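You operate a simulated robot arm through the tools that you are given. There is no shell and no other tool. Be economical: measure what you need, move in short steps, check, and stop when the job is done.

You are at the controls of a simulated two-armed robot. One attempt, no reset.

TASK
Stack the blue relay that says "1 3 5" from the top of the black table on top of the blue relay labelled "1 5 6". Put the 6 MM brass disc from the top of the black table on the pink pad and the 8 MM brass disc on top of the green roll. Put one of the stubby bolts from the top of the brown bench on the cream tile. Pick up the grey carton marked "tees" from the top of the brown bench with one hand, pass it to the other hand and put it on the top of the low platform. Any order will do. Set down upright: brass disc, stubby bolt, grey carton.

The check looks at the end state, three seconds after you hand in, the way a careful person would. Anything else that was tipped, shoved, dropped, spilled or broken makes it a failure.

THE ROBOT
Two 7-joint arms with two-finger parallel grippers on one trunk, on a base that drives. Base frame: it is fixed to the floor where the robot stands at the start and does not move with it; the origin is under the middle of the robot, x ahead of it, y to its left, z up; the surface under the hand at the start is at about z = 0.81. Lengths are in m, angles in degrees, forces in N, time in s.
The left shoulder is at the start at [0.191, 0.171, 1.07], the right one opposite. Places, roughly: blue relay [0.75, 0.25, 0.75]; brass disc [1, 0.25, 0.75]; cream tile [2.75, -2, 0.75]; green roll (9x9x4 cm) [0.8, 0.3, 0.8]; grey carton [3.75, -2.75, 0.75]; pink pad (9x9x2 cm) [0.6, 0.6, 0.8]; stubby bolt (5x5x6 cm) [3, -2.2, 0.8]; top of the low platform [3.4, -5.9, 0.5]. Payload 4.4 kg a hand.
The tool frame of a hand sits at the grasp point between the pads (the TCP): z along the fingers, y along the line on which they close. The tips reach 0.023 m beyond it. The gripper opens to 0.094 m. The fingers are 0.038 m wide and 0.01 m thick; the gripper's body (0.054 by 0.096 m) begins 0.039 m behind the TCP.
Orientation is that of the tool frame in the base frame, as a unit quaternion [x, y, z, w]. With the fingers straight down and closing along the base's y, the tool's x points along the base's -x, its y along +y and its z along -z.

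THE INTERFACE
- The arms move only by the tool drive_tool. It takes "left_moves", "right_moves" or both (then of equal length, played together; a hand with none holds still); each is a list of rows, each a list of 7 numbers: the shift along the tool's x, y, z in m, then the turn, a rotation vector about the tool's x, y, z in degrees, then the gripper command, from -1 (fully open) to 1 (shut), values between in proportion. In form: [[tx, ty, tz, rx, ry, rz, gripper], ...]. A call has 1 to 10 rows; each row shifts and turns the commanded pose from where the row before left it, along the tool's axes as they then stand. Each row takes 0.2 s and may step no farther than 0.05 m and 8.6 degrees from the row before; otherwise, or with a gripper value out of range, the whole call is refused. A pose out of reach is approached as far as the arm can. The call stops where the force on the tool passes 40 N (or 10 N more than at its start, if that is more) or the arm is blocked; 0.2 s more then pass. Each finger travels about 0.072 m/s and halts on what it meets, pressing with about 38 N; the grip force reading is that of the motor and also rises with nothing between the fingers. The clock runs only during rows and for 0.2 s after the last one: add rows that do not move to give the fingers time. The reply holds the time, the measured pose of the TCP, the force on the tool along the base axes, the opening and the grip force, in the units named above and with some noise, with the torque about the TCP (base axes, N m) and any sound that the robot's microphone picked up.
- Cameras (640 x 400 px; columns grow to the right, rows downward): "scene" is now at [0.3175, 0.0428, 1.2112]; the picture's right is [0.45, -0.89, 0.00], its down [-0.42, -0.21, -0.88] and it looks along [0.79, 0.40, -0.47] (base axes); focal length 246 px, centre (320, 200). "left" rides on the left gripper at [0.086, -0.016, -0.075] in its tool frame; the picture's right is [0.18, 0.98, 0.00], its down [-0.58, 0.11, -0.81] and it looks along [-0.79, 0.15, 0.59] (tool axes); focal length 243 px, centre (320, 200). "right" rides on the right gripper at [0.086, 0.016, -0.075] in its tool frame; the picture's right is [-0.18, 0.98, 0.00], its down [-0.58, -0.11, -0.81] and it looks along [-0.79, -0.15, 0.59] (tool axes); focal length 243 px, centre (320, 200). There is no depth. A picture from a camera that has moved, and an enlarged one, comes with that camera's place and axes in the base frame and with its lens.
- grab_frame(camera): a new picture of that camera. It takes no simulated time.
- move_column(by): slides the trunk up (or, below 0, down) by that many m; the arms and the scene camera ride with it, the base frame stays. It gives what a move gives, with no picture.
- roll_base(legs): drives the robot by 1 to 6 legs, each [ahead, left, turn to the left] in m, m and degrees, along the robot's own axes; the way and the turn of a leg run together, so that a leg with both is an arc; at most 1.5 m and 180 degrees a leg. The arms and the cameras ride along, it lands a little off, and it stops where it bumps. It gives what a move gives.
- turn_head(pan, tilt): turns the head with the scene camera to pan (to the left, within 80 degrees either way) and tilt (down, from -29 to 69), counted from straight ahead of the robot. It gives what a move gives.
- zoom(camera, box): a new picture of the part [left, top, right, bottom] of that camera's present view, enlarged. It takes no simulated time.
- close_job(): hands the job in; it is judged then, once.

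Go step by step. Nothing tells you exact positions but the pictures and the camera data: compare them with the known pose of the tool, close in by small moves and look again before you grip or let go. The budget is 175 turns and 140 pictures, counting those below and the enlarged ones. Unless the task says otherwise, let go and move clear before handing in.

The tools are called after "Request:" as a command line: name --argument value ..., lists and objects as JSON in quotes. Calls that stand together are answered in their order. drive_tool: Moves the arms, as the interface text tells. Its arguments: {"type":"object","properties":{"left_moves":{"type":"array"},"right_moves":{"type":"array"}},"required":[]} The other tools are called the same way: move_column (by) slides the trunk up or down; roll_base (legs) drives the base; turn_head (pan, tilt) turns the head that bears the scene camera; grab_frame (camera) takes a picture; zoom (camera, box) takes an enlarged picture of a part of a camera's view; close_job () hands the job in.

At the start:

```text
time_s: 0.0
left_tcp_pos: [0.4938, 0.4001, 1.1278]
left_tool_rot: [0.001, 1.0, -0.001, 0.0]
left_ft_force: [-0.8, 1.2, -0.2]
left_wrist_torque: [0.03, -0.04, 0.0]
left_width: 0.094
left_grasp_force: 0.1
right_tcp_pos: [0.5302, -0.0004, 1.0897]
right_tool_rot: [0.0, 1.0, 0.0, 0.0]
right_ft_force: [0.1, -0.2, -0.7]
right_wrist_torque: [-0.06, 0.02, 0.0]
right_width: 0.0941
right_grasp_force: 0.2
trunk travel left (down, up): [-0.09, 0.299]
robot x, y, heading: [0.0006, -0.0012, 0.1]
head pan, tilt: [27.1, 27.9]
```

scene: 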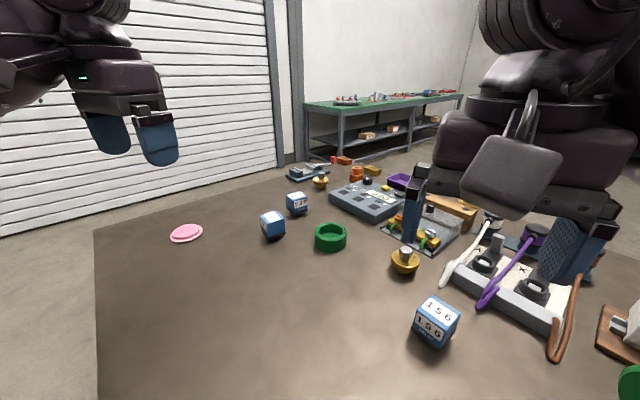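
right: 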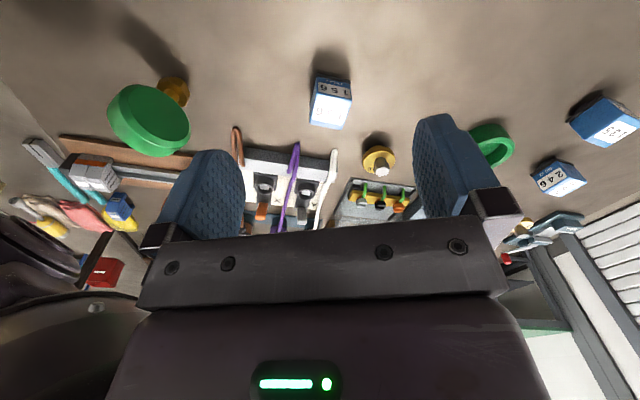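
left: 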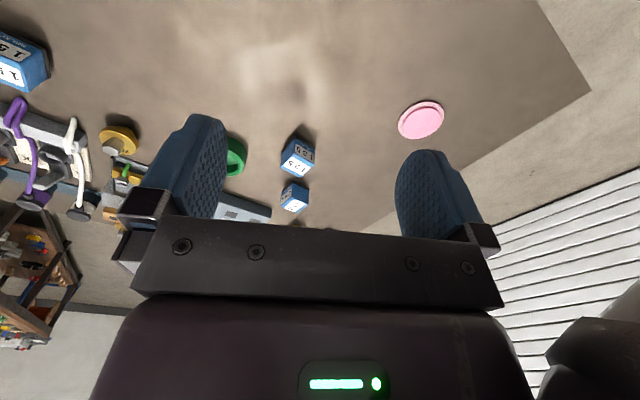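

I see the black table with several blue relays, brass discs, a green roll and the pink pad. I zoom in to read the labels.

Request:
zoom --camera "scene" --box '[220, 150, 420, 275]'

Request:
zoom --camera "scene" --box '[370, 220, 530, 360]'

Request:
zoom --camera "right" --box '[440, 80, 640, 280]'

Request:
zoom --camera "left" --box '[220, 110, 340, 230]'

```text
3.20 times, centred on (320, 212) of scene
camera zoom: at [0.3175, 0.0428, 1.2112], right [0.45, -0.89, 0.0], down [-0.42, -0.21, -0.88], along [0.79, 0.4, -0.47], focal length 786 px, centre (320, 160)
```

zoom: 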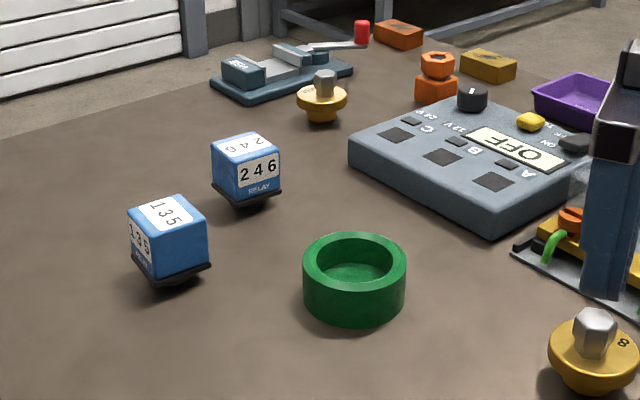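

```text
2.86 times, centred on (450, 290) of scene
camera zoom: at [0.3175, 0.0428, 1.2112], right [0.45, -0.89, 0.0], down [-0.42, -0.21, -0.88], along [0.79, 0.4, -0.47], focal length 702 px, centre (-51, -57)
```

zoom: 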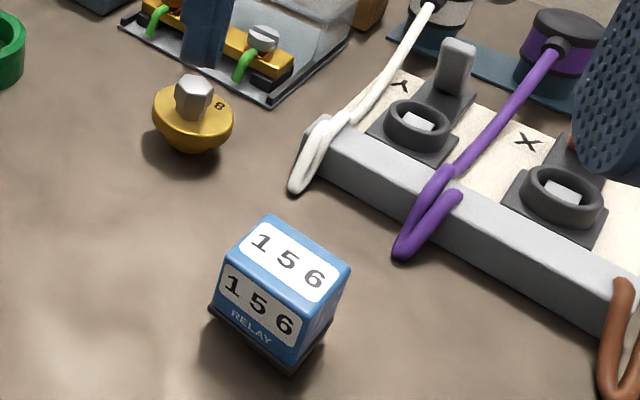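

```text
2.00 times, centred on (540, 180) of right
camera zoom: at [0.4428, 0.016, 1.1661], right [0.18, 0.98, 0.0], down [0.58, -0.11, 0.81], along [0.79, -0.15, -0.59], focal length 485 px, centre (-120, 240)
```

zoom: 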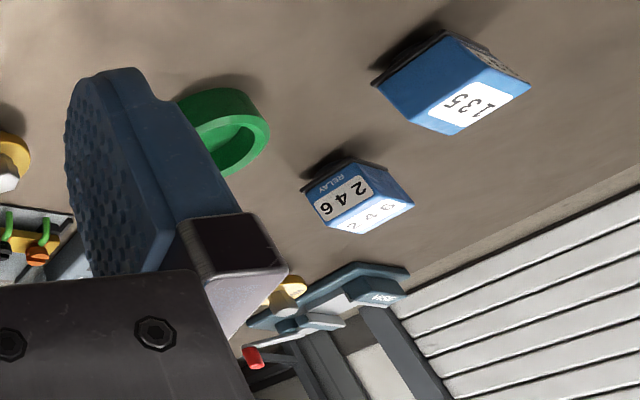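

```text
3.33 times, centred on (280, 170) of left
camera zoom: at [0.4079, 0.3836, 1.2015], right [-0.18, 0.98, 0.0], down [0.58, 0.11, 0.81], along [0.79, 0.15, -0.59], focal length 809 px, centre (453, 300)
```

zoom: 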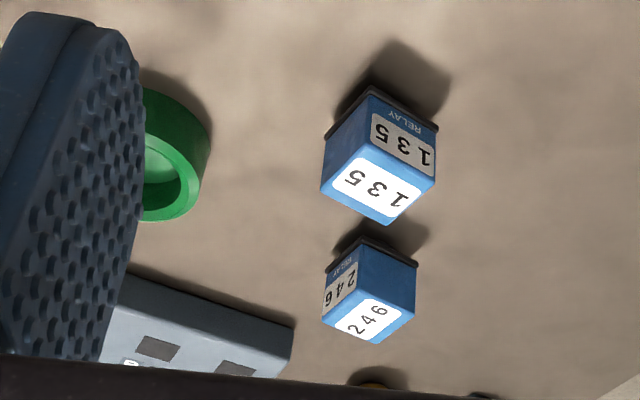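

The 135 relay is far left, and 156 is near the centre with the "8" disc beside it. Next I look for the 6 MM disc and the rest of the table.

Request:
zoom --camera "scene" --box '[300, 165, 340, 190]'

Request:
turn_head --pan -20 --tilt 28

Request:
grab_frame --camera "scene"

```text
16.00 times, centred on (320, 178) of scene
camera zoom: at [0.3175, 0.0428, 1.2112], right [0.45, -0.89, 0.0], down [-0.42, -0.21, -0.88], along [0.79, 0.4, -0.47], focal length 3930 px, centre (320, 560)
```

zoom: 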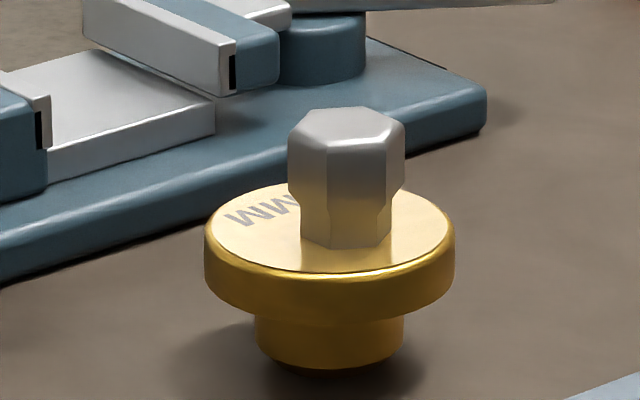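

```text
time_s: 1.1
left_tcp_pos: [0.493, 0.3999, 1.1272]
left_tool_rot: [0.001, 1.0, 0.0, 0.002]
left_ft_force: [-0.3, 0.1, 0.8]
left_wrist_torque: [-0.01, 0.02, 0.05]
left_width: 0.0939
left_grasp_force: 0.0
right_tcp_pos: [0.5288, -0.0005, 1.091]
right_tool_rot: [0.0, 1.0, 0.0, 0.0]
right_ft_force: [0.0, 0.1, -0.1]
right_wrist_torque: [-0.01, -0.04, 0.01]
right_width: 0.0942
right_grasp_force: 0.0
trunk travel left (down, up): [-0.09, 0.299]
robot x, y, heading: [-0.0002, -0.0033, -0.2]
head pan, tilt: [-20.0, 28.0]
```

```text
131 pictures are left
camera scene: at [0.3219, -0.0298, 1.211], right [-0.34, -0.94, 0.0], down [-0.44, 0.16, -0.88], along [0.83, -0.3, -0.47], focal length 246 px, centre (320, 200)
```

scene: 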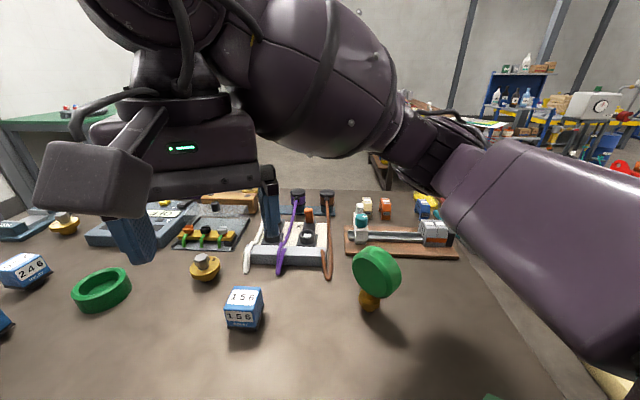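

Request:
zoom --camera "scene" --box '[45, 200, 95, 240]'

Request:
zoom --camera "scene" --box '[330, 180, 470, 320]'

Request:
zoom --camera "scene" --box '[80, 200, 300, 335]'

```text
10.00 times, centred on (70, 220) of scene
camera zoom: at [0.3219, -0.0298, 1.211], right [-0.34, -0.94, 0.0], down [-0.44, 0.16, -0.88], along [0.83, -0.3, -0.47], focal length 2456 px, centre (2820, 0)
```

zoom: 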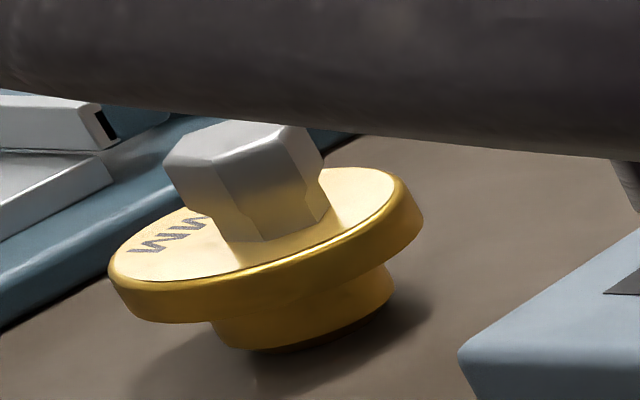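

```text
2.86 times, centred on (400, 250) of scene
camera zoom: at [0.3219, -0.0298, 1.211], right [-0.34, -0.94, 0.0], down [-0.44, 0.16, -0.88], along [0.83, -0.3, -0.47], focal length 702 px, centre (91, 57)
```

zoom: 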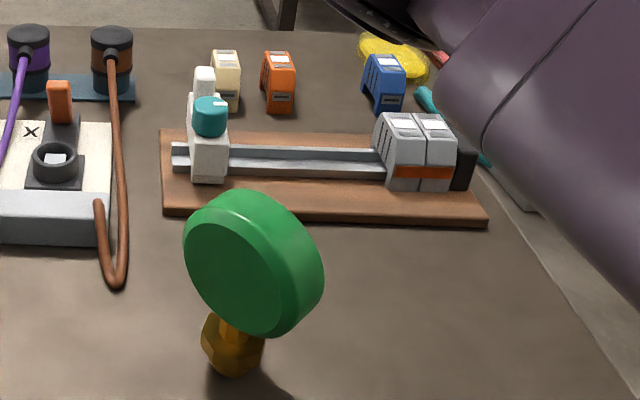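

```text
2.91 times, centred on (190, 268) of scene
camera zoom: at [0.3219, -0.0298, 1.211], right [-0.34, -0.94, 0.0], down [-0.44, 0.16, -0.88], along [0.83, -0.3, -0.47], focal length 715 px, centre (698, 4)
```

zoom: 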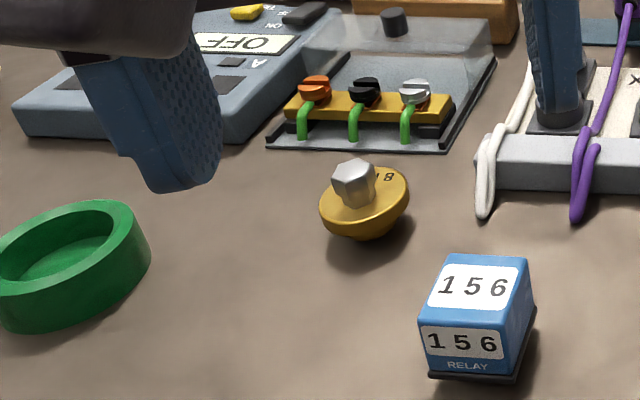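

I put 156 near (0.64, 0.00), the "8" disc at (0.77, 0.065), the green roll at (0.80, 0.255) and relay 135 at (0.755, 0.41). I move the left hand to hover over relay 135.

Request:
drive_tool --left_moves '[[-0.043, 0, 0.02, 0, 0, 0, -1], [-0.043, 0, 0.02, 0, 0, 0, -1], [-0.043, 0, 0.02, 0, 0, 0, -1], [-0.043, 0, 0.02, 0, 0, 0, -1], [-0.043, 0, 0.02, 0, 0, 0, -1], [-0.043, 0, 0.02, 0, 0, 0, -1]]'

Request:
turn_head --pan 0 --tilt 69

Request:
grab_frame --camera "left"

Request:
grab_frame --camera "scene"

```text
time_s: 2.5
left_tcp_pos: [0.7534, 0.3974, 1.0047]
left_tool_rot: [0.001, 1.0, 0.0, -0.001]
left_ft_force: [0.3, -0.9, 0.0]
left_wrist_torque: [0.0, 0.09, -0.01]
left_width: 0.0939
left_grasp_force: 0.2
right_tcp_pos: [0.5312, -0.0003, 1.0892]
right_tool_rot: [0.0, 1.0, 0.0, -0.002]
right_ft_force: [0.1, -0.2, 0.2]
right_wrist_torque: [-0.03, -0.03, 0.0]
right_width: 0.0937
right_grasp_force: 0.1
trunk travel left (down, up): [-0.09, 0.299]
robot x, y, heading: [0.0046, 0.0012, -0.0]
head pan, tilt: [-20.0, 28.0]
```

```text
time_s: 3.6
left_tcp_pos: [0.7498, 0.3992, 1.0071]
left_tool_rot: [0.001, 1.0, 0.001, 0.0]
left_ft_force: [0.7, 0.0, -0.6]
left_wrist_torque: [0.04, 0.0, -0.01]
left_width: 0.0941
left_grasp_force: 0.1
right_tcp_pos: [0.53, -0.0006, 1.0901]
right_tool_rot: [0.0, 1.0, 0.0, 0.0]
right_ft_force: [0.1, 0.3, -0.4]
right_wrist_torque: [-0.01, -0.03, 0.02]
right_width: 0.0939
right_grasp_force: 0.1
trunk travel left (down, up): [-0.09, 0.299]
robot x, y, heading: [-0.0005, 0.0033, -0.1]
head pan, tilt: [0.0, 68.8]
```

```text
127 pictures are left
camera left: at [0.6648, 0.3816, 1.0811], right [-0.18, 0.98, 0.0], down [0.58, 0.11, 0.81], along [0.79, 0.15, -0.59], focal length 243 px, centre (320, 200)
```

left: 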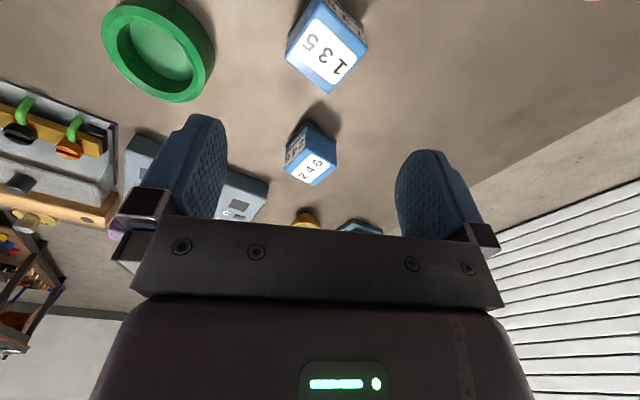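

```text
126 pictures are left
camera scene: at [0.2922, 0.0013, 1.1564], right [0.0, -1.0, 0.0], down [-0.93, 0.0, -0.36], along [0.36, 0.0, -0.93], focal length 246 px, centre (320, 200)
```

scene: 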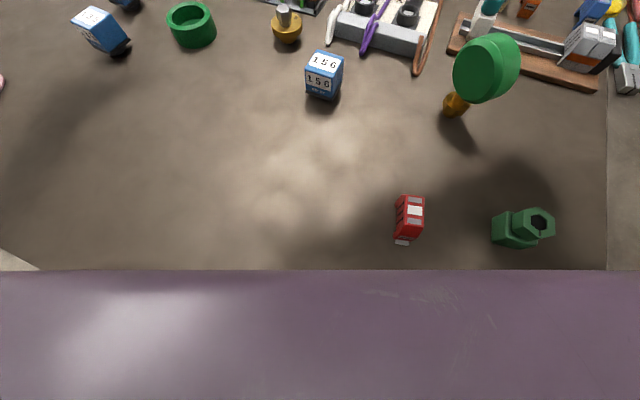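

Relay 135 is about a 5 cm cube centred near (0.751, 0.403), yawed about 30°. I turn the hand to match and descend partway.

Request:
drive_tool --left_moves '[[0, 0.004, 0.01, 0, 0, 7.5, -1], [0, 0, 0.02, 0, 0, 7.5, -1], [0, 0, 0.02, 0, 0, 7.5, -1], [0, 0, 0.02, 0, 0, 7.5, -1]]'

Request:
grab_frame --camera "left"

```text
time_s: 4.6
left_tcp_pos: [0.7525, 0.403, 0.9349]
left_tool_rot: [0.26, 0.966, -0.001, 0.0]
left_ft_force: [0.0, -1.2, -0.5]
left_wrist_torque: [0.03, -0.02, 0.01]
left_width: 0.0937
left_grasp_force: 0.0
right_tcp_pos: [0.5302, 0.0001, 1.0885]
right_tool_rot: [-0.001, 1.0, 0.0, -0.001]
right_ft_force: [0.2, -0.5, -0.2]
right_wrist_torque: [-0.01, 0.0, 0.01]
right_width: 0.0942
right_grasp_force: 0.1
trunk travel left (down, up): [-0.09, 0.299]
robot x, y, heading: [-0.0015, 0.0011, 0.1]
head pan, tilt: [0.0, 68.8]
```

```text
125 pictures are left
camera left: at [0.6698, 0.4326, 1.0096], right [0.34, 0.94, 0.0], down [0.56, -0.2, 0.81], along [0.76, -0.27, -0.59], focal length 243 px, centre (320, 200)
```

left: 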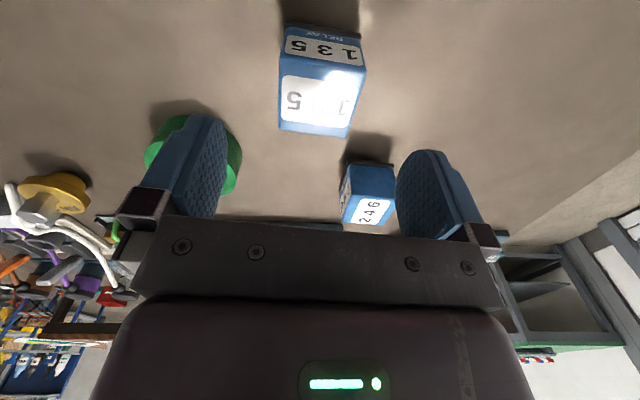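

The hand is aligned and centred over 135. I descend and grip it.

Request:
drive_tool --left_moves '[[0, 0, 0.02, 0, 0, 0, -1], [0, 0, 0.02, 0, 0, 0, -1], [0, 0, 0.02, 0, 0, 0, -1], [0, 0, 0.02, 0, 0, 0, -1], [0, 0, 0.01, 0, 0, 0, -1], [0, 0, 0, 0, 0, 0, 1], [0, 0, 0, 0, 0, 0, 1], [0, 0, 0, 0, 0, 0, 1], [0, 0, 0, 0, 0, 0, 1]]'

Request:
grab_frame --camera "left"

```text
time_s: 6.6
left_tcp_pos: [0.7521, 0.4033, 0.8475]
left_tool_rot: [0.259, 0.966, 0.001, 0.0]
left_ft_force: [0.8, -0.1, -0.4]
left_wrist_torque: [0.0, -0.02, 0.0]
left_width: 0.0504
left_grasp_force: 38.6
right_tcp_pos: [0.5306, -0.0007, 1.0915]
right_tool_rot: [0.0, 1.0, 0.001, 0.0]
right_ft_force: [0.4, -0.8, 0.4]
right_wrist_torque: [0.01, 0.02, -0.01]
right_width: 0.0939
right_grasp_force: 0.1
trunk travel left (down, up): [-0.09, 0.299]
robot x, y, heading: [0.004, 0.0015, -0.1]
head pan, tilt: [0.0, 68.8]
```

```text
124 pictures are left
camera left: at [0.6696, 0.4324, 0.9219], right [0.33, 0.94, 0.0], down [0.56, -0.2, 0.81], along [0.76, -0.27, -0.59], focal length 243 px, centre (320, 200)
```

left: 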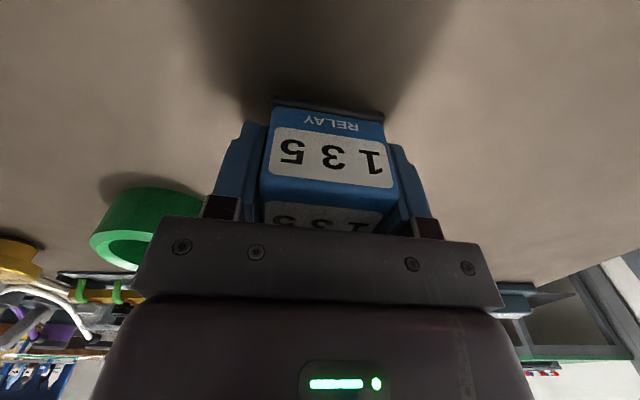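

Gripped (width 0.050). I lift, move the right hand aside, and take an enlarged look at 156.

Request:
drive_tool --left_moves '[[0, 0, -0.04, 0, 0, 0, 1], [0, 0, -0.04, 0, 0, 0, 1], [0, 0, -0.04, 0, 0, 0, 1], [0, 0, 0, 0, 0, 0, 1], [0, 0, 0, 0, 0, 0, 1], [0, 0, 0, 0, 0, 0, 1], [0, 0, 0, 0, 0, 0, 1]]' --right_moves '[[0, -0.045, 0, 0, 0, 0, -1], [0, -0.045, 0, 0, 0, 0, -1], [0, -0.045, 0, 0, 0, 0, -1], [0, -0.045, 0, 0, 0, 0, -1], [0, -0.045, 0, 0, 0, 0, -1], [0, -0.045, 0, 0, 0, 0, -1], [0, -0.045, 0, 0, 0, 0, -1]]'

Request:
turn_head --pan 0 --tilt 55

Request:
zoom --camera "scene" --box '[240, 70, 400, 170]'

```text
time_s: 8.2
left_tcp_pos: [0.752, 0.4046, 0.9719]
left_tool_rot: [0.259, 0.966, 0.0, 0.0]
left_ft_force: [-0.4, 0.0, -1.6]
left_wrist_torque: [0.01, 0.01, -0.04]
left_width: 0.0508
left_grasp_force: 38.1
right_tcp_pos: [0.528, -0.3195, 1.0929]
right_tool_rot: [-0.002, 1.0, -0.001, 0.0]
right_ft_force: [0.2, 1.0, 0.1]
right_wrist_torque: [0.02, -0.01, -0.02]
right_width: 0.0942
right_grasp_force: 0.0
trunk travel left (down, up): [-0.09, 0.299]
robot x, y, heading: [0.0008, -0.0004, -0.0]
head pan, tilt: [0.0, 68.8]
```

```text
time_s: 9.0
left_tcp_pos: [0.7523, 0.4045, 0.9715]
left_tool_rot: [0.259, 0.966, -0.001, 0.0]
left_ft_force: [-0.4, -0.2, -1.6]
left_wrist_torque: [0.01, 0.0, -0.04]
left_width: 0.0509
left_grasp_force: 38.0
right_tcp_pos: [0.5284, -0.3189, 1.0922]
right_tool_rot: [-0.001, 1.0, 0.0, 0.0]
right_ft_force: [0.0, -0.7, 0.3]
right_wrist_torque: [0.01, 0.0, 0.01]
right_width: 0.094
right_grasp_force: 0.0
trunk travel left (down, up): [-0.09, 0.299]
robot x, y, heading: [-0.0004, 0.0008, 0.1]
head pan, tilt: [0.0, 55.0]
```

```text
4.00 times, centred on (320, 120) of scene
camera zoom: at [0.3084, 0.0013, 1.1717], right [0.0, -1.0, 0.0], down [-0.82, 0.0, -0.57], along [0.57, 0.0, -0.82], focal length 982 px, centre (320, 520)
```

zoom: 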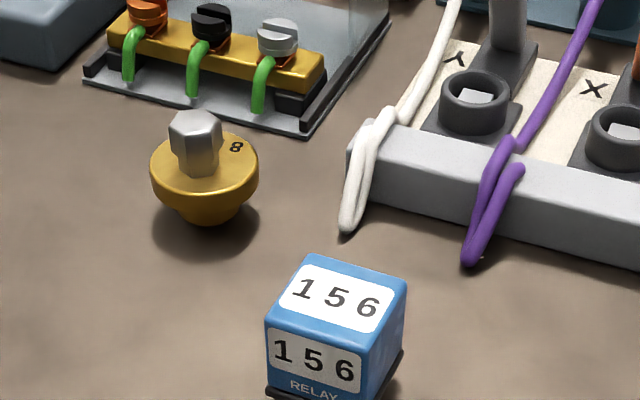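

156 top centre is about (0.643, -0.007), edge at about 71°. I carry 135 over there.

Request:
drive_tool --left_moves '[[-0.0111, -0.0411, -0.002, 0, 0, 0, 1], [-0.0111, -0.0411, -0.002, 0, 0, 0, 1], [-0.0111, -0.0411, 0, 0, 0, 0, 1], [-0.0111, -0.0411, 0, 0, 0, 0, 1], [-0.0111, -0.0411, 0, 0, 0, 0, 1], [-0.0111, -0.0411, 0, 0, 0, 0, 1], [-0.0111, -0.0411, 0, 0, 0, 0, 1], [-0.0111, -0.0411, 0, 0, 0, 0, 1], [-0.0111, -0.0411, 0, 0, 0, 0, 1], [-0.0111, -0.0411, 0, 0, 0, 0, 1]]'

Request:
drive_tool --left_moves '[[0, 0, 0, 0, 0, -5.5, 1], [0, 0, 0.01, 0, 0, -5.5, 1], [0, 0, 0.01, 0, 0, 0, 1]]'

Request:
grab_frame --camera "left"

Request:
grab_frame --camera "scene"

```text
time_s: 11.2
left_tcp_pos: [0.6491, 0.1474, 0.9795]
left_tool_rot: [0.259, 0.966, -0.001, -0.001]
left_ft_force: [-0.3, -0.2, -2.8]
left_wrist_torque: [-0.02, 0.0, 0.02]
left_width: 0.0503
left_grasp_force: 38.0
left hand out of reach, approached as far as the arm can: row 6, 7, 8, 9, 10
right_tcp_pos: [0.5287, -0.3179, 1.092]
right_tool_rot: [-0.001, 1.0, 0.001, 0.0]
right_ft_force: [-0.3, 0.0, -0.5]
right_wrist_torque: [-0.03, -0.01, -0.02]
right_width: 0.0942
right_grasp_force: 0.1
trunk travel left (down, up): [-0.09, 0.299]
robot x, y, heading: [0.0004, 0.0024, 0.1]
head pan, tilt: [0.0, 55.0]
```

```text
time_s: 12.0
left_tcp_pos: [0.6498, 0.1501, 0.9583]
left_tool_rot: [0.164, 0.986, -0.002, 0.001]
left_ft_force: [0.0, -0.6, -1.5]
left_wrist_torque: [-0.03, 0.04, 0.06]
left_width: 0.0506
left_grasp_force: 38.2
right_tcp_pos: [0.5285, -0.3184, 1.0928]
right_tool_rot: [0.0, 1.0, 0.0, 0.0]
right_ft_force: [-0.2, 0.3, -0.1]
right_wrist_torque: [0.0, -0.04, -0.02]
right_width: 0.0939
right_grasp_force: 0.1
trunk travel left (down, up): [-0.09, 0.299]
robot x, y, heading: [-0.0009, -0.0, 0.0]
head pan, tilt: [0.0, 55.0]
```

```text
122 pictures are left
camera left: at [0.5635, 0.1628, 1.0321], right [0.15, 0.99, 0.0], down [0.58, -0.08, 0.81], along [0.8, -0.12, -0.59], focal length 243 px, centre (320, 200)
```

left: 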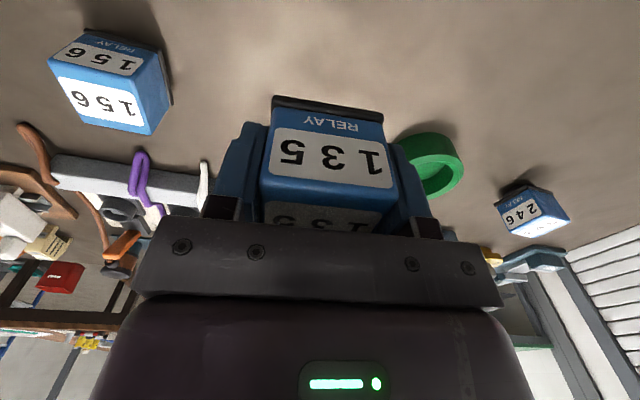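

```text
121 pictures are left
camera scene: at [0.3086, 0.0015, 1.1717], right [0.0, -1.0, 0.0], down [-0.82, 0.0, -0.57], along [0.57, 0.0, -0.82], focal length 246 px, centre (320, 200)
```

scene: 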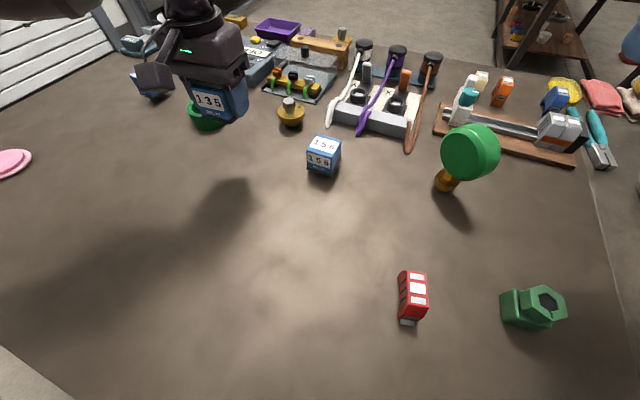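

The left hand cannot reach across to 156 from this stance. I raise it, back off slightly and turn the robot right so 156 comes to its left side.

Request:
drive_tool --left_moves '[[0, 0, -0.04, 0, 0, 0, 1], [0, 0, -0.04, 0, 0, 0, 1], [0, 0, -0.02, 0, 0, 0, 1]]'

Request:
roll_base --legs '[[-0.08, 0, 0], [0, 0, -28]]'

Request:
turn_head --pan 20 --tilt 50

Request:
grab_frame --camera "scene"

Request:
grab_frame --camera "left"

```text
time_s: 12.8
left_tcp_pos: [0.6514, 0.1466, 1.059]
left_tool_rot: [0.165, 0.986, 0.0, 0.0]
left_ft_force: [0.1, 0.4, -1.4]
left_wrist_torque: [-0.01, -0.01, 0.0]
left_width: 0.0509
left_grasp_force: 37.8
right_tcp_pos: [0.5278, -0.3192, 1.0926]
right_tool_rot: [0.0, 1.0, 0.0, 0.0]
right_ft_force: [-0.1, -0.2, 0.2]
right_wrist_torque: [0.02, -0.01, -0.03]
right_width: 0.0941
right_grasp_force: 0.0
trunk travel left (down, up): [-0.09, 0.299]
robot x, y, heading: [0.0027, -0.0023, -0.1]
head pan, tilt: [0.0, 55.0]
```

```text
time_s: 15.3
left_tcp_pos: [0.5609, -0.1819, 1.059]
left_tool_rot: [0.403, 0.915, -0.001, -0.001]
left_ft_force: [0.5, 1.3, -1.5]
left_wrist_torque: [-0.01, -0.03, -0.04]
left_width: 0.0506
left_grasp_force: 37.8
right_tcp_pos: [0.2313, -0.5324, 1.0934]
right_tool_rot: [0.246, 0.969, 0.001, 0.0]
right_ft_force: [-0.3, -1.2, -0.5]
right_wrist_torque: [0.03, 0.0, 0.01]
right_width: 0.0941
right_grasp_force: 0.1
trunk travel left (down, up): [-0.09, 0.299]
robot x, y, heading: [-0.0805, -0.0004, -28.6]
head pan, tilt: [0.0, 55.0]
```

```text
time_s: 16.1
left_tcp_pos: [0.561, -0.181, 1.0579]
left_tool_rot: [0.404, 0.915, -0.001, 0.0]
left_ft_force: [-0.7, -0.4, -0.9]
left_wrist_torque: [0.01, -0.03, 0.01]
left_width: 0.0506
left_grasp_force: 37.7
right_tcp_pos: [0.2321, -0.5318, 1.0921]
right_tool_rot: [0.246, 0.969, 0.0, 0.0]
right_ft_force: [-0.1, 0.7, 0.5]
right_wrist_torque: [0.01, 0.01, 0.01]
right_width: 0.0941
right_grasp_force: 0.0
trunk travel left (down, up): [-0.09, 0.299]
robot x, y, heading: [-0.0802, 0.0007, -28.4]
head pan, tilt: [20.0, 50.0]
```

```text
120 pictures are left
camera scene: at [0.203, -0.1247, 1.1783], right [-0.15, -0.99, 0.0], down [-0.76, 0.11, -0.64], along [0.64, -0.1, -0.77], focal length 246 px, centre (320, 200)
```

scene: 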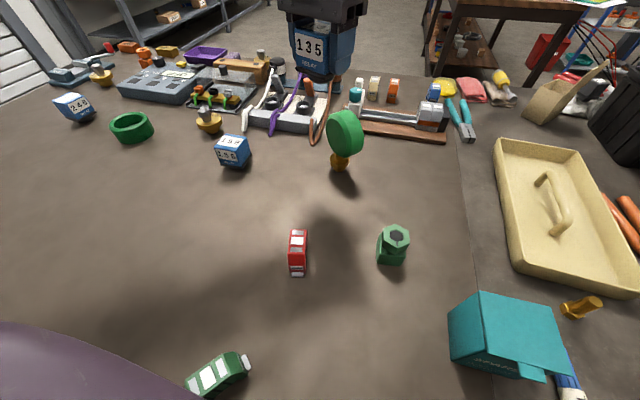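

```text
119 pictures are left
camera left: at [0.4919, -0.1287, 1.132], right [0.6, 0.8, 0.0], down [0.47, -0.36, 0.81], along [0.64, -0.49, -0.59], focal length 243 px, centre (320, 200)
```

left: 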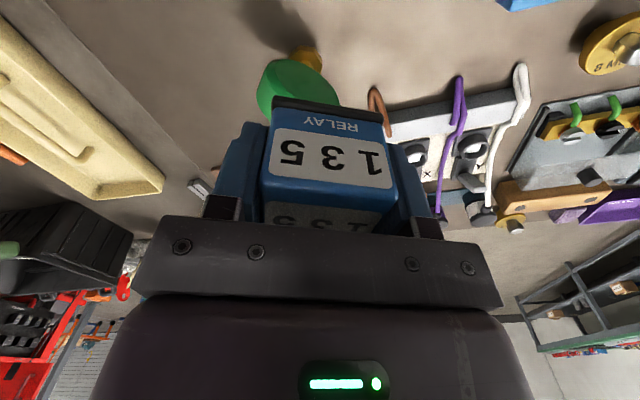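

Request:
drive_tool --left_moves '[[0.0184, 0.0445, 0, 0, 0, 0, 1], [0.0184, 0.0445, 0, 0, 0, 0, 1], [0.0184, 0.0445, 0, 0, 0, 0, 1], [0.0184, 0.0445, 0, 0, 0, 0, 1], [0, 0, 0.022, 0, 0, -7.15, 1], [0, 0, 0.022, 0, 0, -7.15, 1], [0, 0, 0.022, 0, 0, -7.15, 1], [0, 0, 0.022, 0, 0, -7.15, 1]]'

Request:
grab_frame --camera "left"

Request:
zoom --camera "scene" --box '[153, 70, 313, 170]'

```text
time_s: 17.9
left_tcp_pos: [0.6444, -0.0049, 0.9704]
left_tool_rot: [0.164, 0.986, -0.001, 0.0]
left_ft_force: [-0.4, 0.4, -0.9]
left_wrist_torque: [-0.05, -0.01, -0.01]
left_width: 0.0506
left_grasp_force: 37.9
right_tcp_pos: [0.2322, -0.532, 1.092]
right_tool_rot: [0.247, 0.969, 0.001, -0.001]
right_ft_force: [0.6, 0.5, -0.2]
right_wrist_torque: [-0.02, -0.04, 0.05]
right_width: 0.0942
right_grasp_force: 0.1
trunk travel left (down, up): [-0.09, 0.299]
robot x, y, heading: [-0.0803, 0.0048, -28.5]
head pan, tilt: [20.0, 50.0]
```

```text
118 pictures are left
camera left: at [0.5575, 0.0064, 1.0438], right [0.14, 0.99, 0.0], down [0.59, -0.08, 0.81], along [0.8, -0.12, -0.59], focal length 243 px, centre (320, 200)
```

left: 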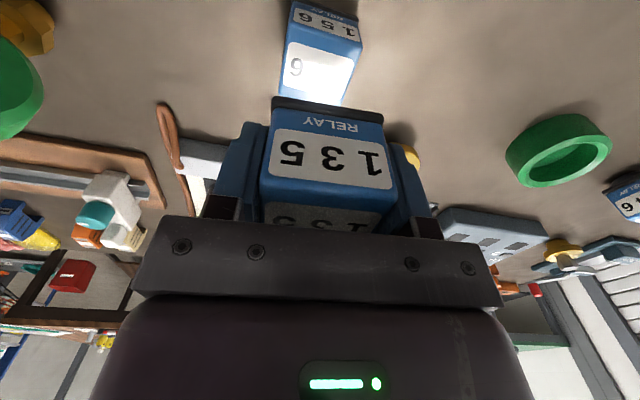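

```text
4.00 times, centred on (233, 120) of scene
camera zoom: at [0.2033, -0.1247, 1.1781], right [-0.15, -0.99, 0.0], down [-0.76, 0.11, -0.64], along [0.64, -0.1, -0.77], focal length 982 px, centre (668, 520)
```

zoom: 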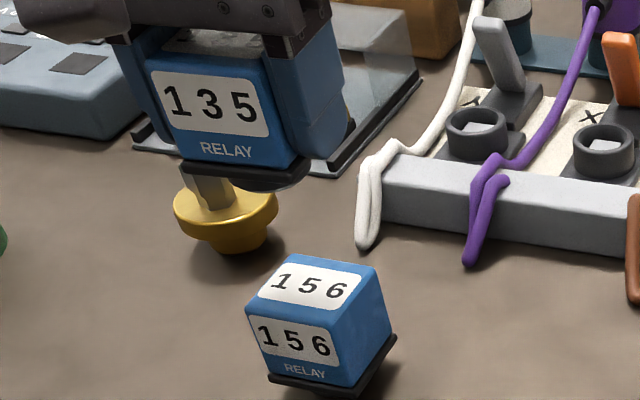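

Request:
zoom --camera "left" --box '[240, 0, 400, 100]'

Request:
zoom --camera "scene" --box '[175, 85, 255, 135]'

```text
4.00 times, centred on (320, 50) of left
camera zoom: at [0.5575, 0.0064, 1.0438], right [0.14, 0.99, 0.0], down [0.59, -0.08, 0.81], along [0.8, -0.12, -0.59], focal length 970 px, centre (320, 800)
```

zoom: 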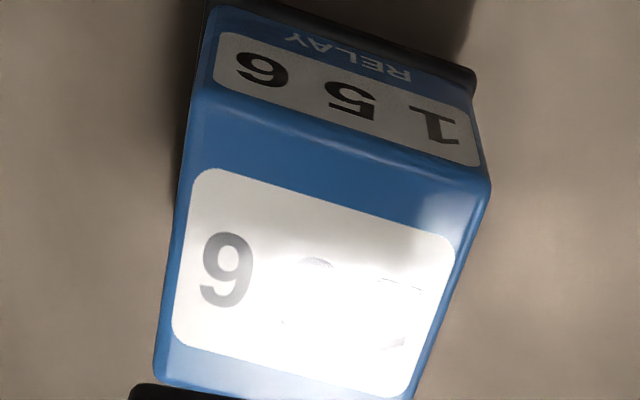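

```text
8.00 times, centred on (215, 110) of scene
camera zoom: at [0.2033, -0.1247, 1.1781], right [-0.15, -0.99, 0.0], down [-0.76, 0.11, -0.64], along [0.64, -0.1, -0.77], focal length 1965 px, centre (1160, 920)
```

zoom: 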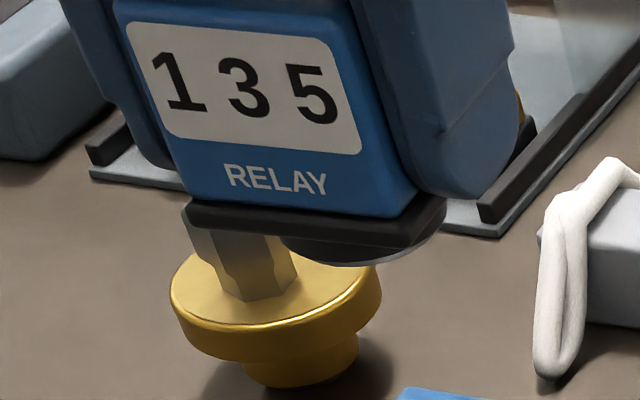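

Request:
drive_tool --left_moves '[[0.0035, -0.0022, 0.015, 0, 0, 0, 1], [0, 0, 0.015, 0, 0, 0, 1], [0, 0, 0.01, 0, 0, 0, 1]]'

Request:
zoom --camera "scene" --box '[153, 70, 313, 170]'

```text
time_s: 18.7
left_tcp_pos: [0.6392, -0.0086, 0.9289]
left_tool_rot: [0.165, 0.986, -0.001, 0.0]
left_ft_force: [0.2, 0.4, -1.7]
left_wrist_torque: [-0.04, -0.01, -0.03]
left_width: 0.0508
left_grasp_force: 37.8
right_tcp_pos: [0.2323, -0.5334, 1.0917]
right_tool_rot: [0.246, 0.969, 0.0, 0.0]
right_ft_force: [0.7, -0.6, 0.7]
right_wrist_torque: [0.01, 0.02, -0.03]
right_width: 0.0939
right_grasp_force: 0.1
trunk travel left (down, up): [-0.09, 0.299]
robot x, y, heading: [-0.0805, 0.0037, -28.4]
head pan, tilt: [20.0, 50.0]
```

```text
4.00 times, centred on (233, 120) of scene
camera zoom: at [0.2032, -0.1246, 1.1782], right [-0.15, -0.99, 0.0], down [-0.76, 0.11, -0.64], along [0.64, -0.1, -0.77], focal length 982 px, centre (668, 520)
```

zoom: 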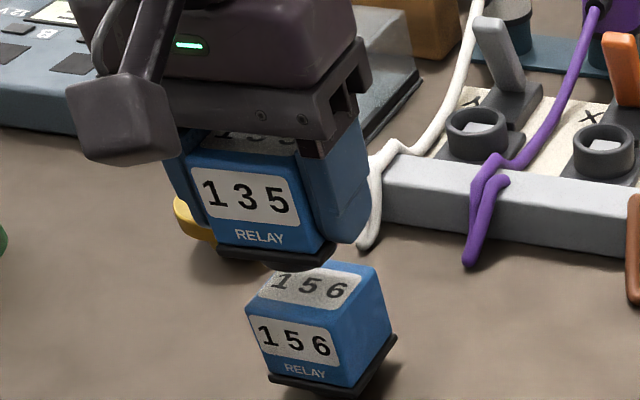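

Request:
zoom --camera "scene" --box '[193, 110, 273, 170]'

Request:
zoom --camera "left" --box '[240, 20, 400, 140]'

```text
6.67 times, centred on (233, 140) of scene
camera zoom: at [0.2032, -0.1246, 1.1782], right [-0.15, -0.99, 0.0], down [-0.76, 0.11, -0.64], along [0.64, -0.1, -0.77], focal length 1638 px, centre (900, 600)
```

zoom: 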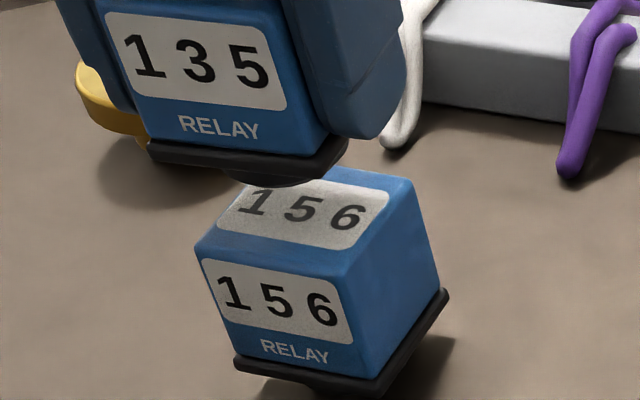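

```text
3.33 times, centred on (320, 80) of left
camera zoom: at [0.5531, 0.0048, 1.0037], right [0.15, 0.99, 0.0], down [0.59, -0.09, 0.81], along [0.8, -0.12, -0.59], focal length 809 px, centre (320, 600)
```

zoom: 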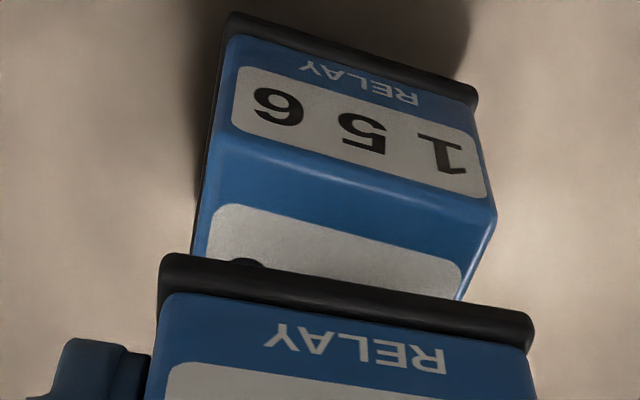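

The left and scene cameras agree that the two relays are aligned within a couple of mm. I trim the yaw and lower carefully.

Request:
drive_tool --left_moves '[[0, -0.001, 0.01, 0, 0, 5, 1], [0, 0, 0.006, 0, 0, 0, 1], [0, 0, 0.002, 0, 0, 0, 1], [0, 0, 0.002, 0, 0, 0, 1]]'

Request:
zoom --camera "scene" --box '[193, 110, 273, 170]'

```text
time_s: 19.7
left_tcp_pos: [0.6384, -0.009, 0.9103]
left_tool_rot: [0.207, 0.978, -0.001, 0.0]
left_ft_force: [0.2, -0.5, -1.1]
left_wrist_torque: [0.02, -0.02, -0.01]
left_width: 0.0507
left_grasp_force: 38.1
right_tcp_pos: [0.2325, -0.5337, 1.0916]
right_tool_rot: [0.246, 0.969, 0.0, 0.0]
right_ft_force: [-0.4, 0.2, 0.0]
right_wrist_torque: [-0.01, 0.03, -0.02]
right_width: 0.0942
right_grasp_force: 0.0
trunk travel left (down, up): [-0.09, 0.299]
robot x, y, heading: [-0.0794, 0.0001, -28.8]
head pan, tilt: [20.0, 50.0]
```

```text
6.67 times, centred on (233, 140) of scene
camera zoom: at [0.203, -0.1246, 1.1783], right [-0.15, -0.99, 0.0], down [-0.76, 0.11, -0.64], along [0.64, -0.1, -0.77], focal length 1638 px, centre (900, 600)
```

zoom: 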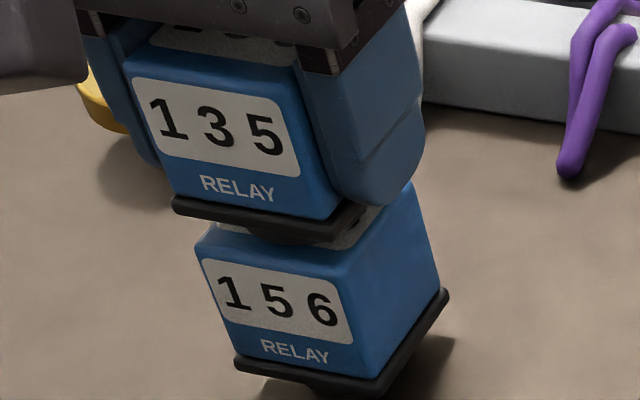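

Request:
drive_tool --left_moves '[[0, 0, 0.002, 0, 0, 0, 1], [0, 0, 0.002, 0, 0, 0, 1], [0, 0, 0, 0, 0, 0, 1]]'

Request:
drive_tool --left_moves '[[0, 0, 0.0015, 0, 0, 0, 1], [0, 0, 0.0015, 0, 0, 0, 1], [0, 0, 0, 0, 0, 0, 1]]'

Request:
zoom --camera "scene" --box '[193, 110, 273, 170]'

```text
time_s: 20.5
left_tcp_pos: [0.6374, -0.0086, 0.9096]
left_tool_rot: [0.207, 0.978, -0.001, 0.003]
left_ft_force: [2.7, 3.9, 24.0]
left_wrist_torque: [0.34, -0.16, 0.02]
left_width: 0.0509
left_grasp_force: 37.6
right_tcp_pos: [0.2301, -0.5316, 1.0934]
right_tool_rot: [0.247, 0.969, 0.0, 0.002]
right_ft_force: [-0.6, 0.1, 0.2]
right_wrist_torque: [-0.01, -0.02, -0.01]
right_width: 0.0939
right_grasp_force: 0.0
trunk travel left (down, up): [-0.09, 0.299]
robot x, y, heading: [-0.0809, 0.0007, -28.5]
head pan, tilt: [20.0, 50.0]
```

```text
time_s: 21.3
left_tcp_pos: [0.6358, -0.0095, 0.9071]
left_tool_rot: [0.208, 0.978, -0.001, 0.002]
left_ft_force: [2.8, 1.3, 37.1]
left_wrist_torque: [0.14, -0.13, 0.03]
left_width: 0.0511
left_grasp_force: 38.2
right_tcp_pos: [0.2286, -0.5322, 1.0933]
right_tool_rot: [0.247, 0.969, 0.001, 0.002]
right_ft_force: [1.1, 0.6, -0.2]
right_wrist_torque: [0.01, -0.04, -0.04]
right_width: 0.0937
right_grasp_force: 0.0
trunk travel left (down, up): [-0.09, 0.299]
robot x, y, heading: [-0.0823, -0.0016, -28.5]
head pan, tilt: [20.0, 50.0]
```

```text
6.67 times, centred on (233, 140) of scene
camera zoom: at [0.2, -0.1243, 1.1794], right [-0.15, -0.99, 0.0], down [-0.76, 0.11, -0.64], along [0.64, -0.1, -0.76], focal length 1638 px, centre (900, 600)
```

zoom: 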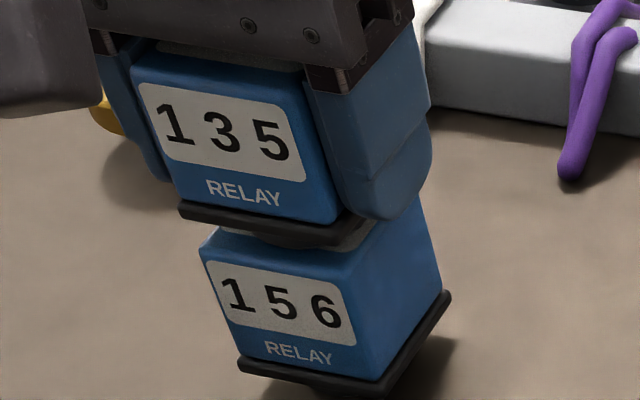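

Contact confirmed. I ease the pressure, release and back straight up.

Request:
drive_tool --left_moves '[[0, 0, -0.0025, 0, 0, 0, 1], [0, 0, 0, 0, 0, 0, 0.6], [0, 0, 0, 0, 0, 0, 0.2], [0, 0, 0, 0, 0, 0, -0.5], [0, 0, 0, 0, 0, 0, -1], [0, 0, 0, 0, 0, 0, -1]]'

Request:
drive_tool --left_moves '[[0, 0, -0.02, 0, 0, 0, -1], [0, 0, -0.03, 0, 0, 0, -1], [0, 0, -0.04, 0, 0, 0, -1], [0, 0, -0.04, 0, 0, 0, -1]]'

Request:
grab_frame --camera "scene"

Request:
grab_frame --camera "left"

```text
time_s: 22.7
left_tcp_pos: [0.6381, -0.0094, 0.9046]
left_tool_rot: [0.209, 0.978, 0.0, -0.001]
left_ft_force: [0.0, 0.3, -0.3]
left_wrist_torque: [0.02, 0.01, -0.01]
left_width: 0.0939
left_grasp_force: 0.1
right_tcp_pos: [0.2318, -0.5328, 1.0918]
right_tool_rot: [0.246, 0.969, 0.0, 0.0]
right_ft_force: [-0.3, -0.4, 0.1]
right_wrist_torque: [0.0, 0.0, 0.0]
right_width: 0.0941
right_grasp_force: 0.0
trunk travel left (down, up): [-0.09, 0.299]
robot x, y, heading: [-0.0768, 0.0016, -28.9]
head pan, tilt: [20.0, 50.0]
```

```text
time_s: 23.7
left_tcp_pos: [0.6385, -0.0064, 1.0359]
left_tool_rot: [0.208, 0.978, 0.0, 0.0]
left_ft_force: [0.3, -0.3, -0.3]
left_wrist_torque: [0.03, 0.0, -0.03]
left_width: 0.0939
left_grasp_force: 0.0
right_tcp_pos: [0.2307, -0.5315, 1.0923]
right_tool_rot: [0.247, 0.969, 0.0, 0.0]
right_ft_force: [1.1, -0.6, 0.4]
right_wrist_torque: [0.0, 0.03, 0.0]
right_width: 0.094
right_grasp_force: 0.1
trunk travel left (down, up): [-0.09, 0.299]
robot x, y, heading: [-0.0819, 0.002, -28.7]
head pan, tilt: [20.0, 50.0]
```

```text
109 pictures are left
camera scene: at [0.2022, -0.1243, 1.1787], right [-0.15, -0.99, 0.0], down [-0.76, 0.11, -0.64], along [0.64, -0.1, -0.77], focal length 246 px, centre (320, 200)
```

scene: 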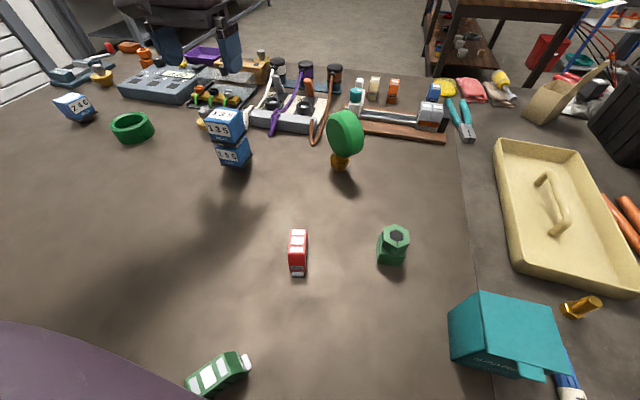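

```text
108 pictures are left
camera left: at [0.5538, 0.0127, 1.1109], right [0.23, 0.97, 0.0], down [0.58, -0.14, 0.81], along [0.78, -0.19, -0.59], focal length 243 px, centre (320, 200)
```

left: 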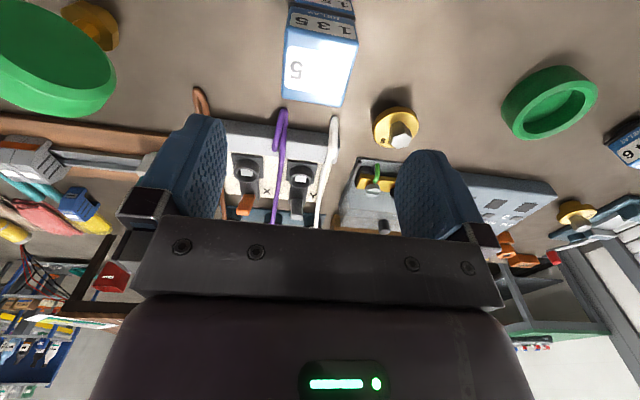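

The stack stands. Next I read the two discs.

Request:
zoom --camera "left" --box '[360, 90, 440, 140]'

Request:
zoom --camera "left" --box '[540, 190, 620, 240]'

Request:
zoom --camera "left" --box '[480, 50, 620, 150]'

```text
8.00 times, centred on (400, 115) of left
camera zoom: at [0.5538, 0.0127, 1.1109], right [0.23, 0.97, 0.0], down [0.58, -0.14, 0.81], along [0.78, -0.19, -0.59], focal length 1941 px, centre (-320, 880)
```

zoom: 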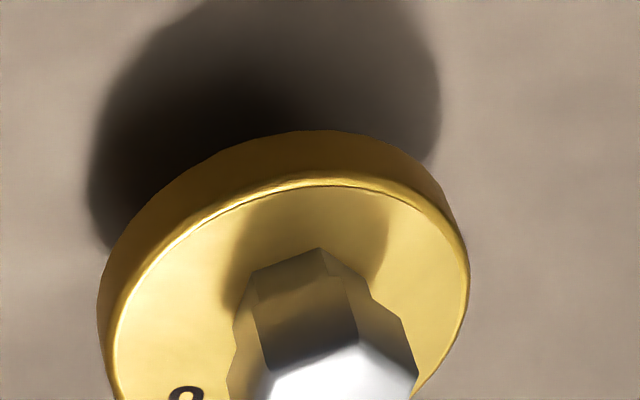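

```text
8.00 times, centred on (580, 215) of left
camera zoom: at [0.5538, 0.0127, 1.1109], right [0.23, 0.97, 0.0], down [0.58, -0.14, 0.81], along [0.78, -0.19, -0.59], focal length 1941 px, centre (-1760, 80)
```

zoom: 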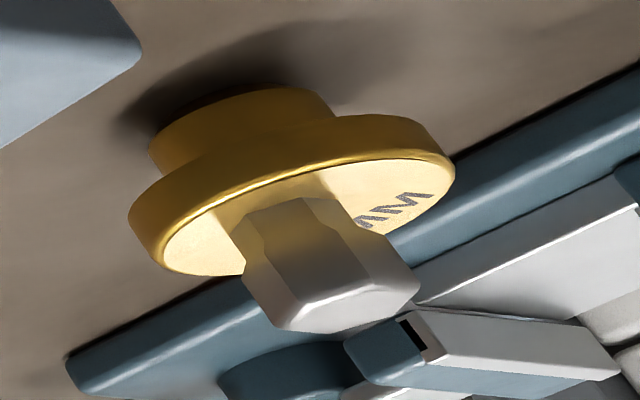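

```text
4.00 times, centred on (550, 100) of left
camera zoom: at [0.5538, 0.0127, 1.1109], right [0.23, 0.97, 0.0], down [0.58, -0.14, 0.81], along [0.78, -0.19, -0.59], focal length 970 px, centre (-600, 600)
```

zoom: 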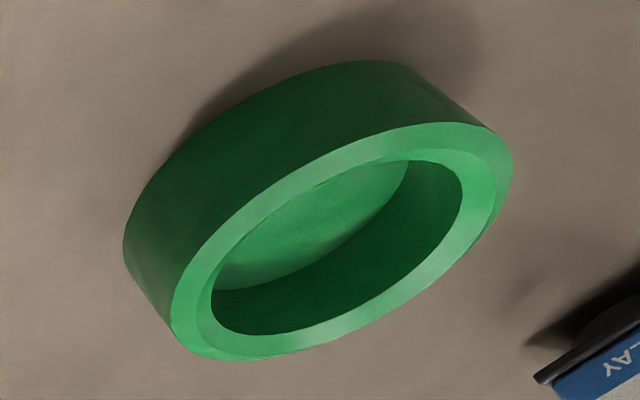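

Request:
drive_tool --left_moves '[[-0.0297, 0.0393, 0, 0, 0, 0, -1], [-0.0297, 0.0393, 0, 0, 0, 0, -1], [-0.0297, 0.0393, 0, 0, 0, 0, -1], [0, 0, 0.03, 0, 0, 0, -1], [0, 0, 0.03, 0, 0, 0, -1], [0, 0, 0.02, 0, 0, 0, -1]]'

Request:
grab_frame --camera "left"

Request:
zoom --camera "left" --box '[260, 40, 380, 115]'

```text
time_s: 25.1
left_tcp_pos: [0.7694, 0.0614, 0.953]
left_tool_rot: [0.208, 0.978, -0.001, -0.001]
left_ft_force: [-0.4, -0.4, 0.0]
left_wrist_torque: [0.0, 0.0, -0.01]
left_width: 0.0944
left_grasp_force: 0.0
right_tcp_pos: [0.2317, -0.5323, 1.0916]
right_tool_rot: [0.246, 0.969, 0.0, 0.001]
right_ft_force: [0.2, 1.0, 0.5]
right_wrist_torque: [0.0, -0.02, 0.01]
right_width: 0.0939
right_grasp_force: 0.2
trunk travel left (down, up): [-0.09, 0.299]
robot x, y, heading: [-0.0781, -0.0005, -28.7]
head pan, tilt: [20.0, 50.0]
```

```text
104 pictures are left
camera left: at [0.6845, 0.0821, 1.0276], right [0.23, 0.97, 0.0], down [0.58, -0.14, 0.81], along [0.78, -0.19, -0.59], focal length 243 px, centre (320, 200)
```

left: 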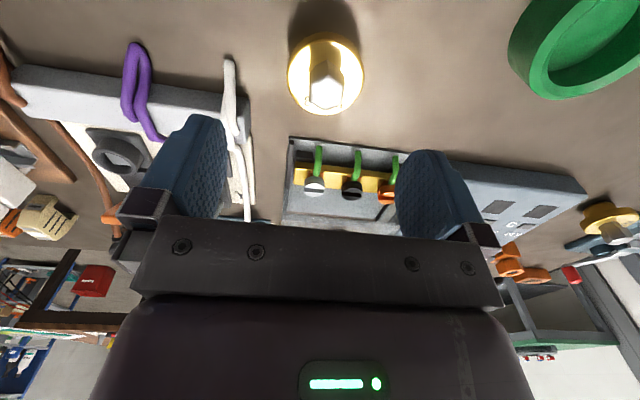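

```text
5.33 times, centred on (320, 78) of left
camera zoom: at [0.6845, 0.0821, 1.0276], right [0.23, 0.97, 0.0], down [0.58, -0.14, 0.81], along [0.78, -0.19, -0.59], focal length 1294 px, centre (320, 853)
```

zoom: 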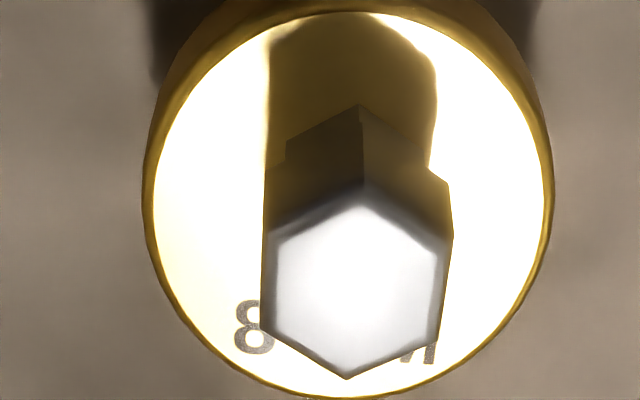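

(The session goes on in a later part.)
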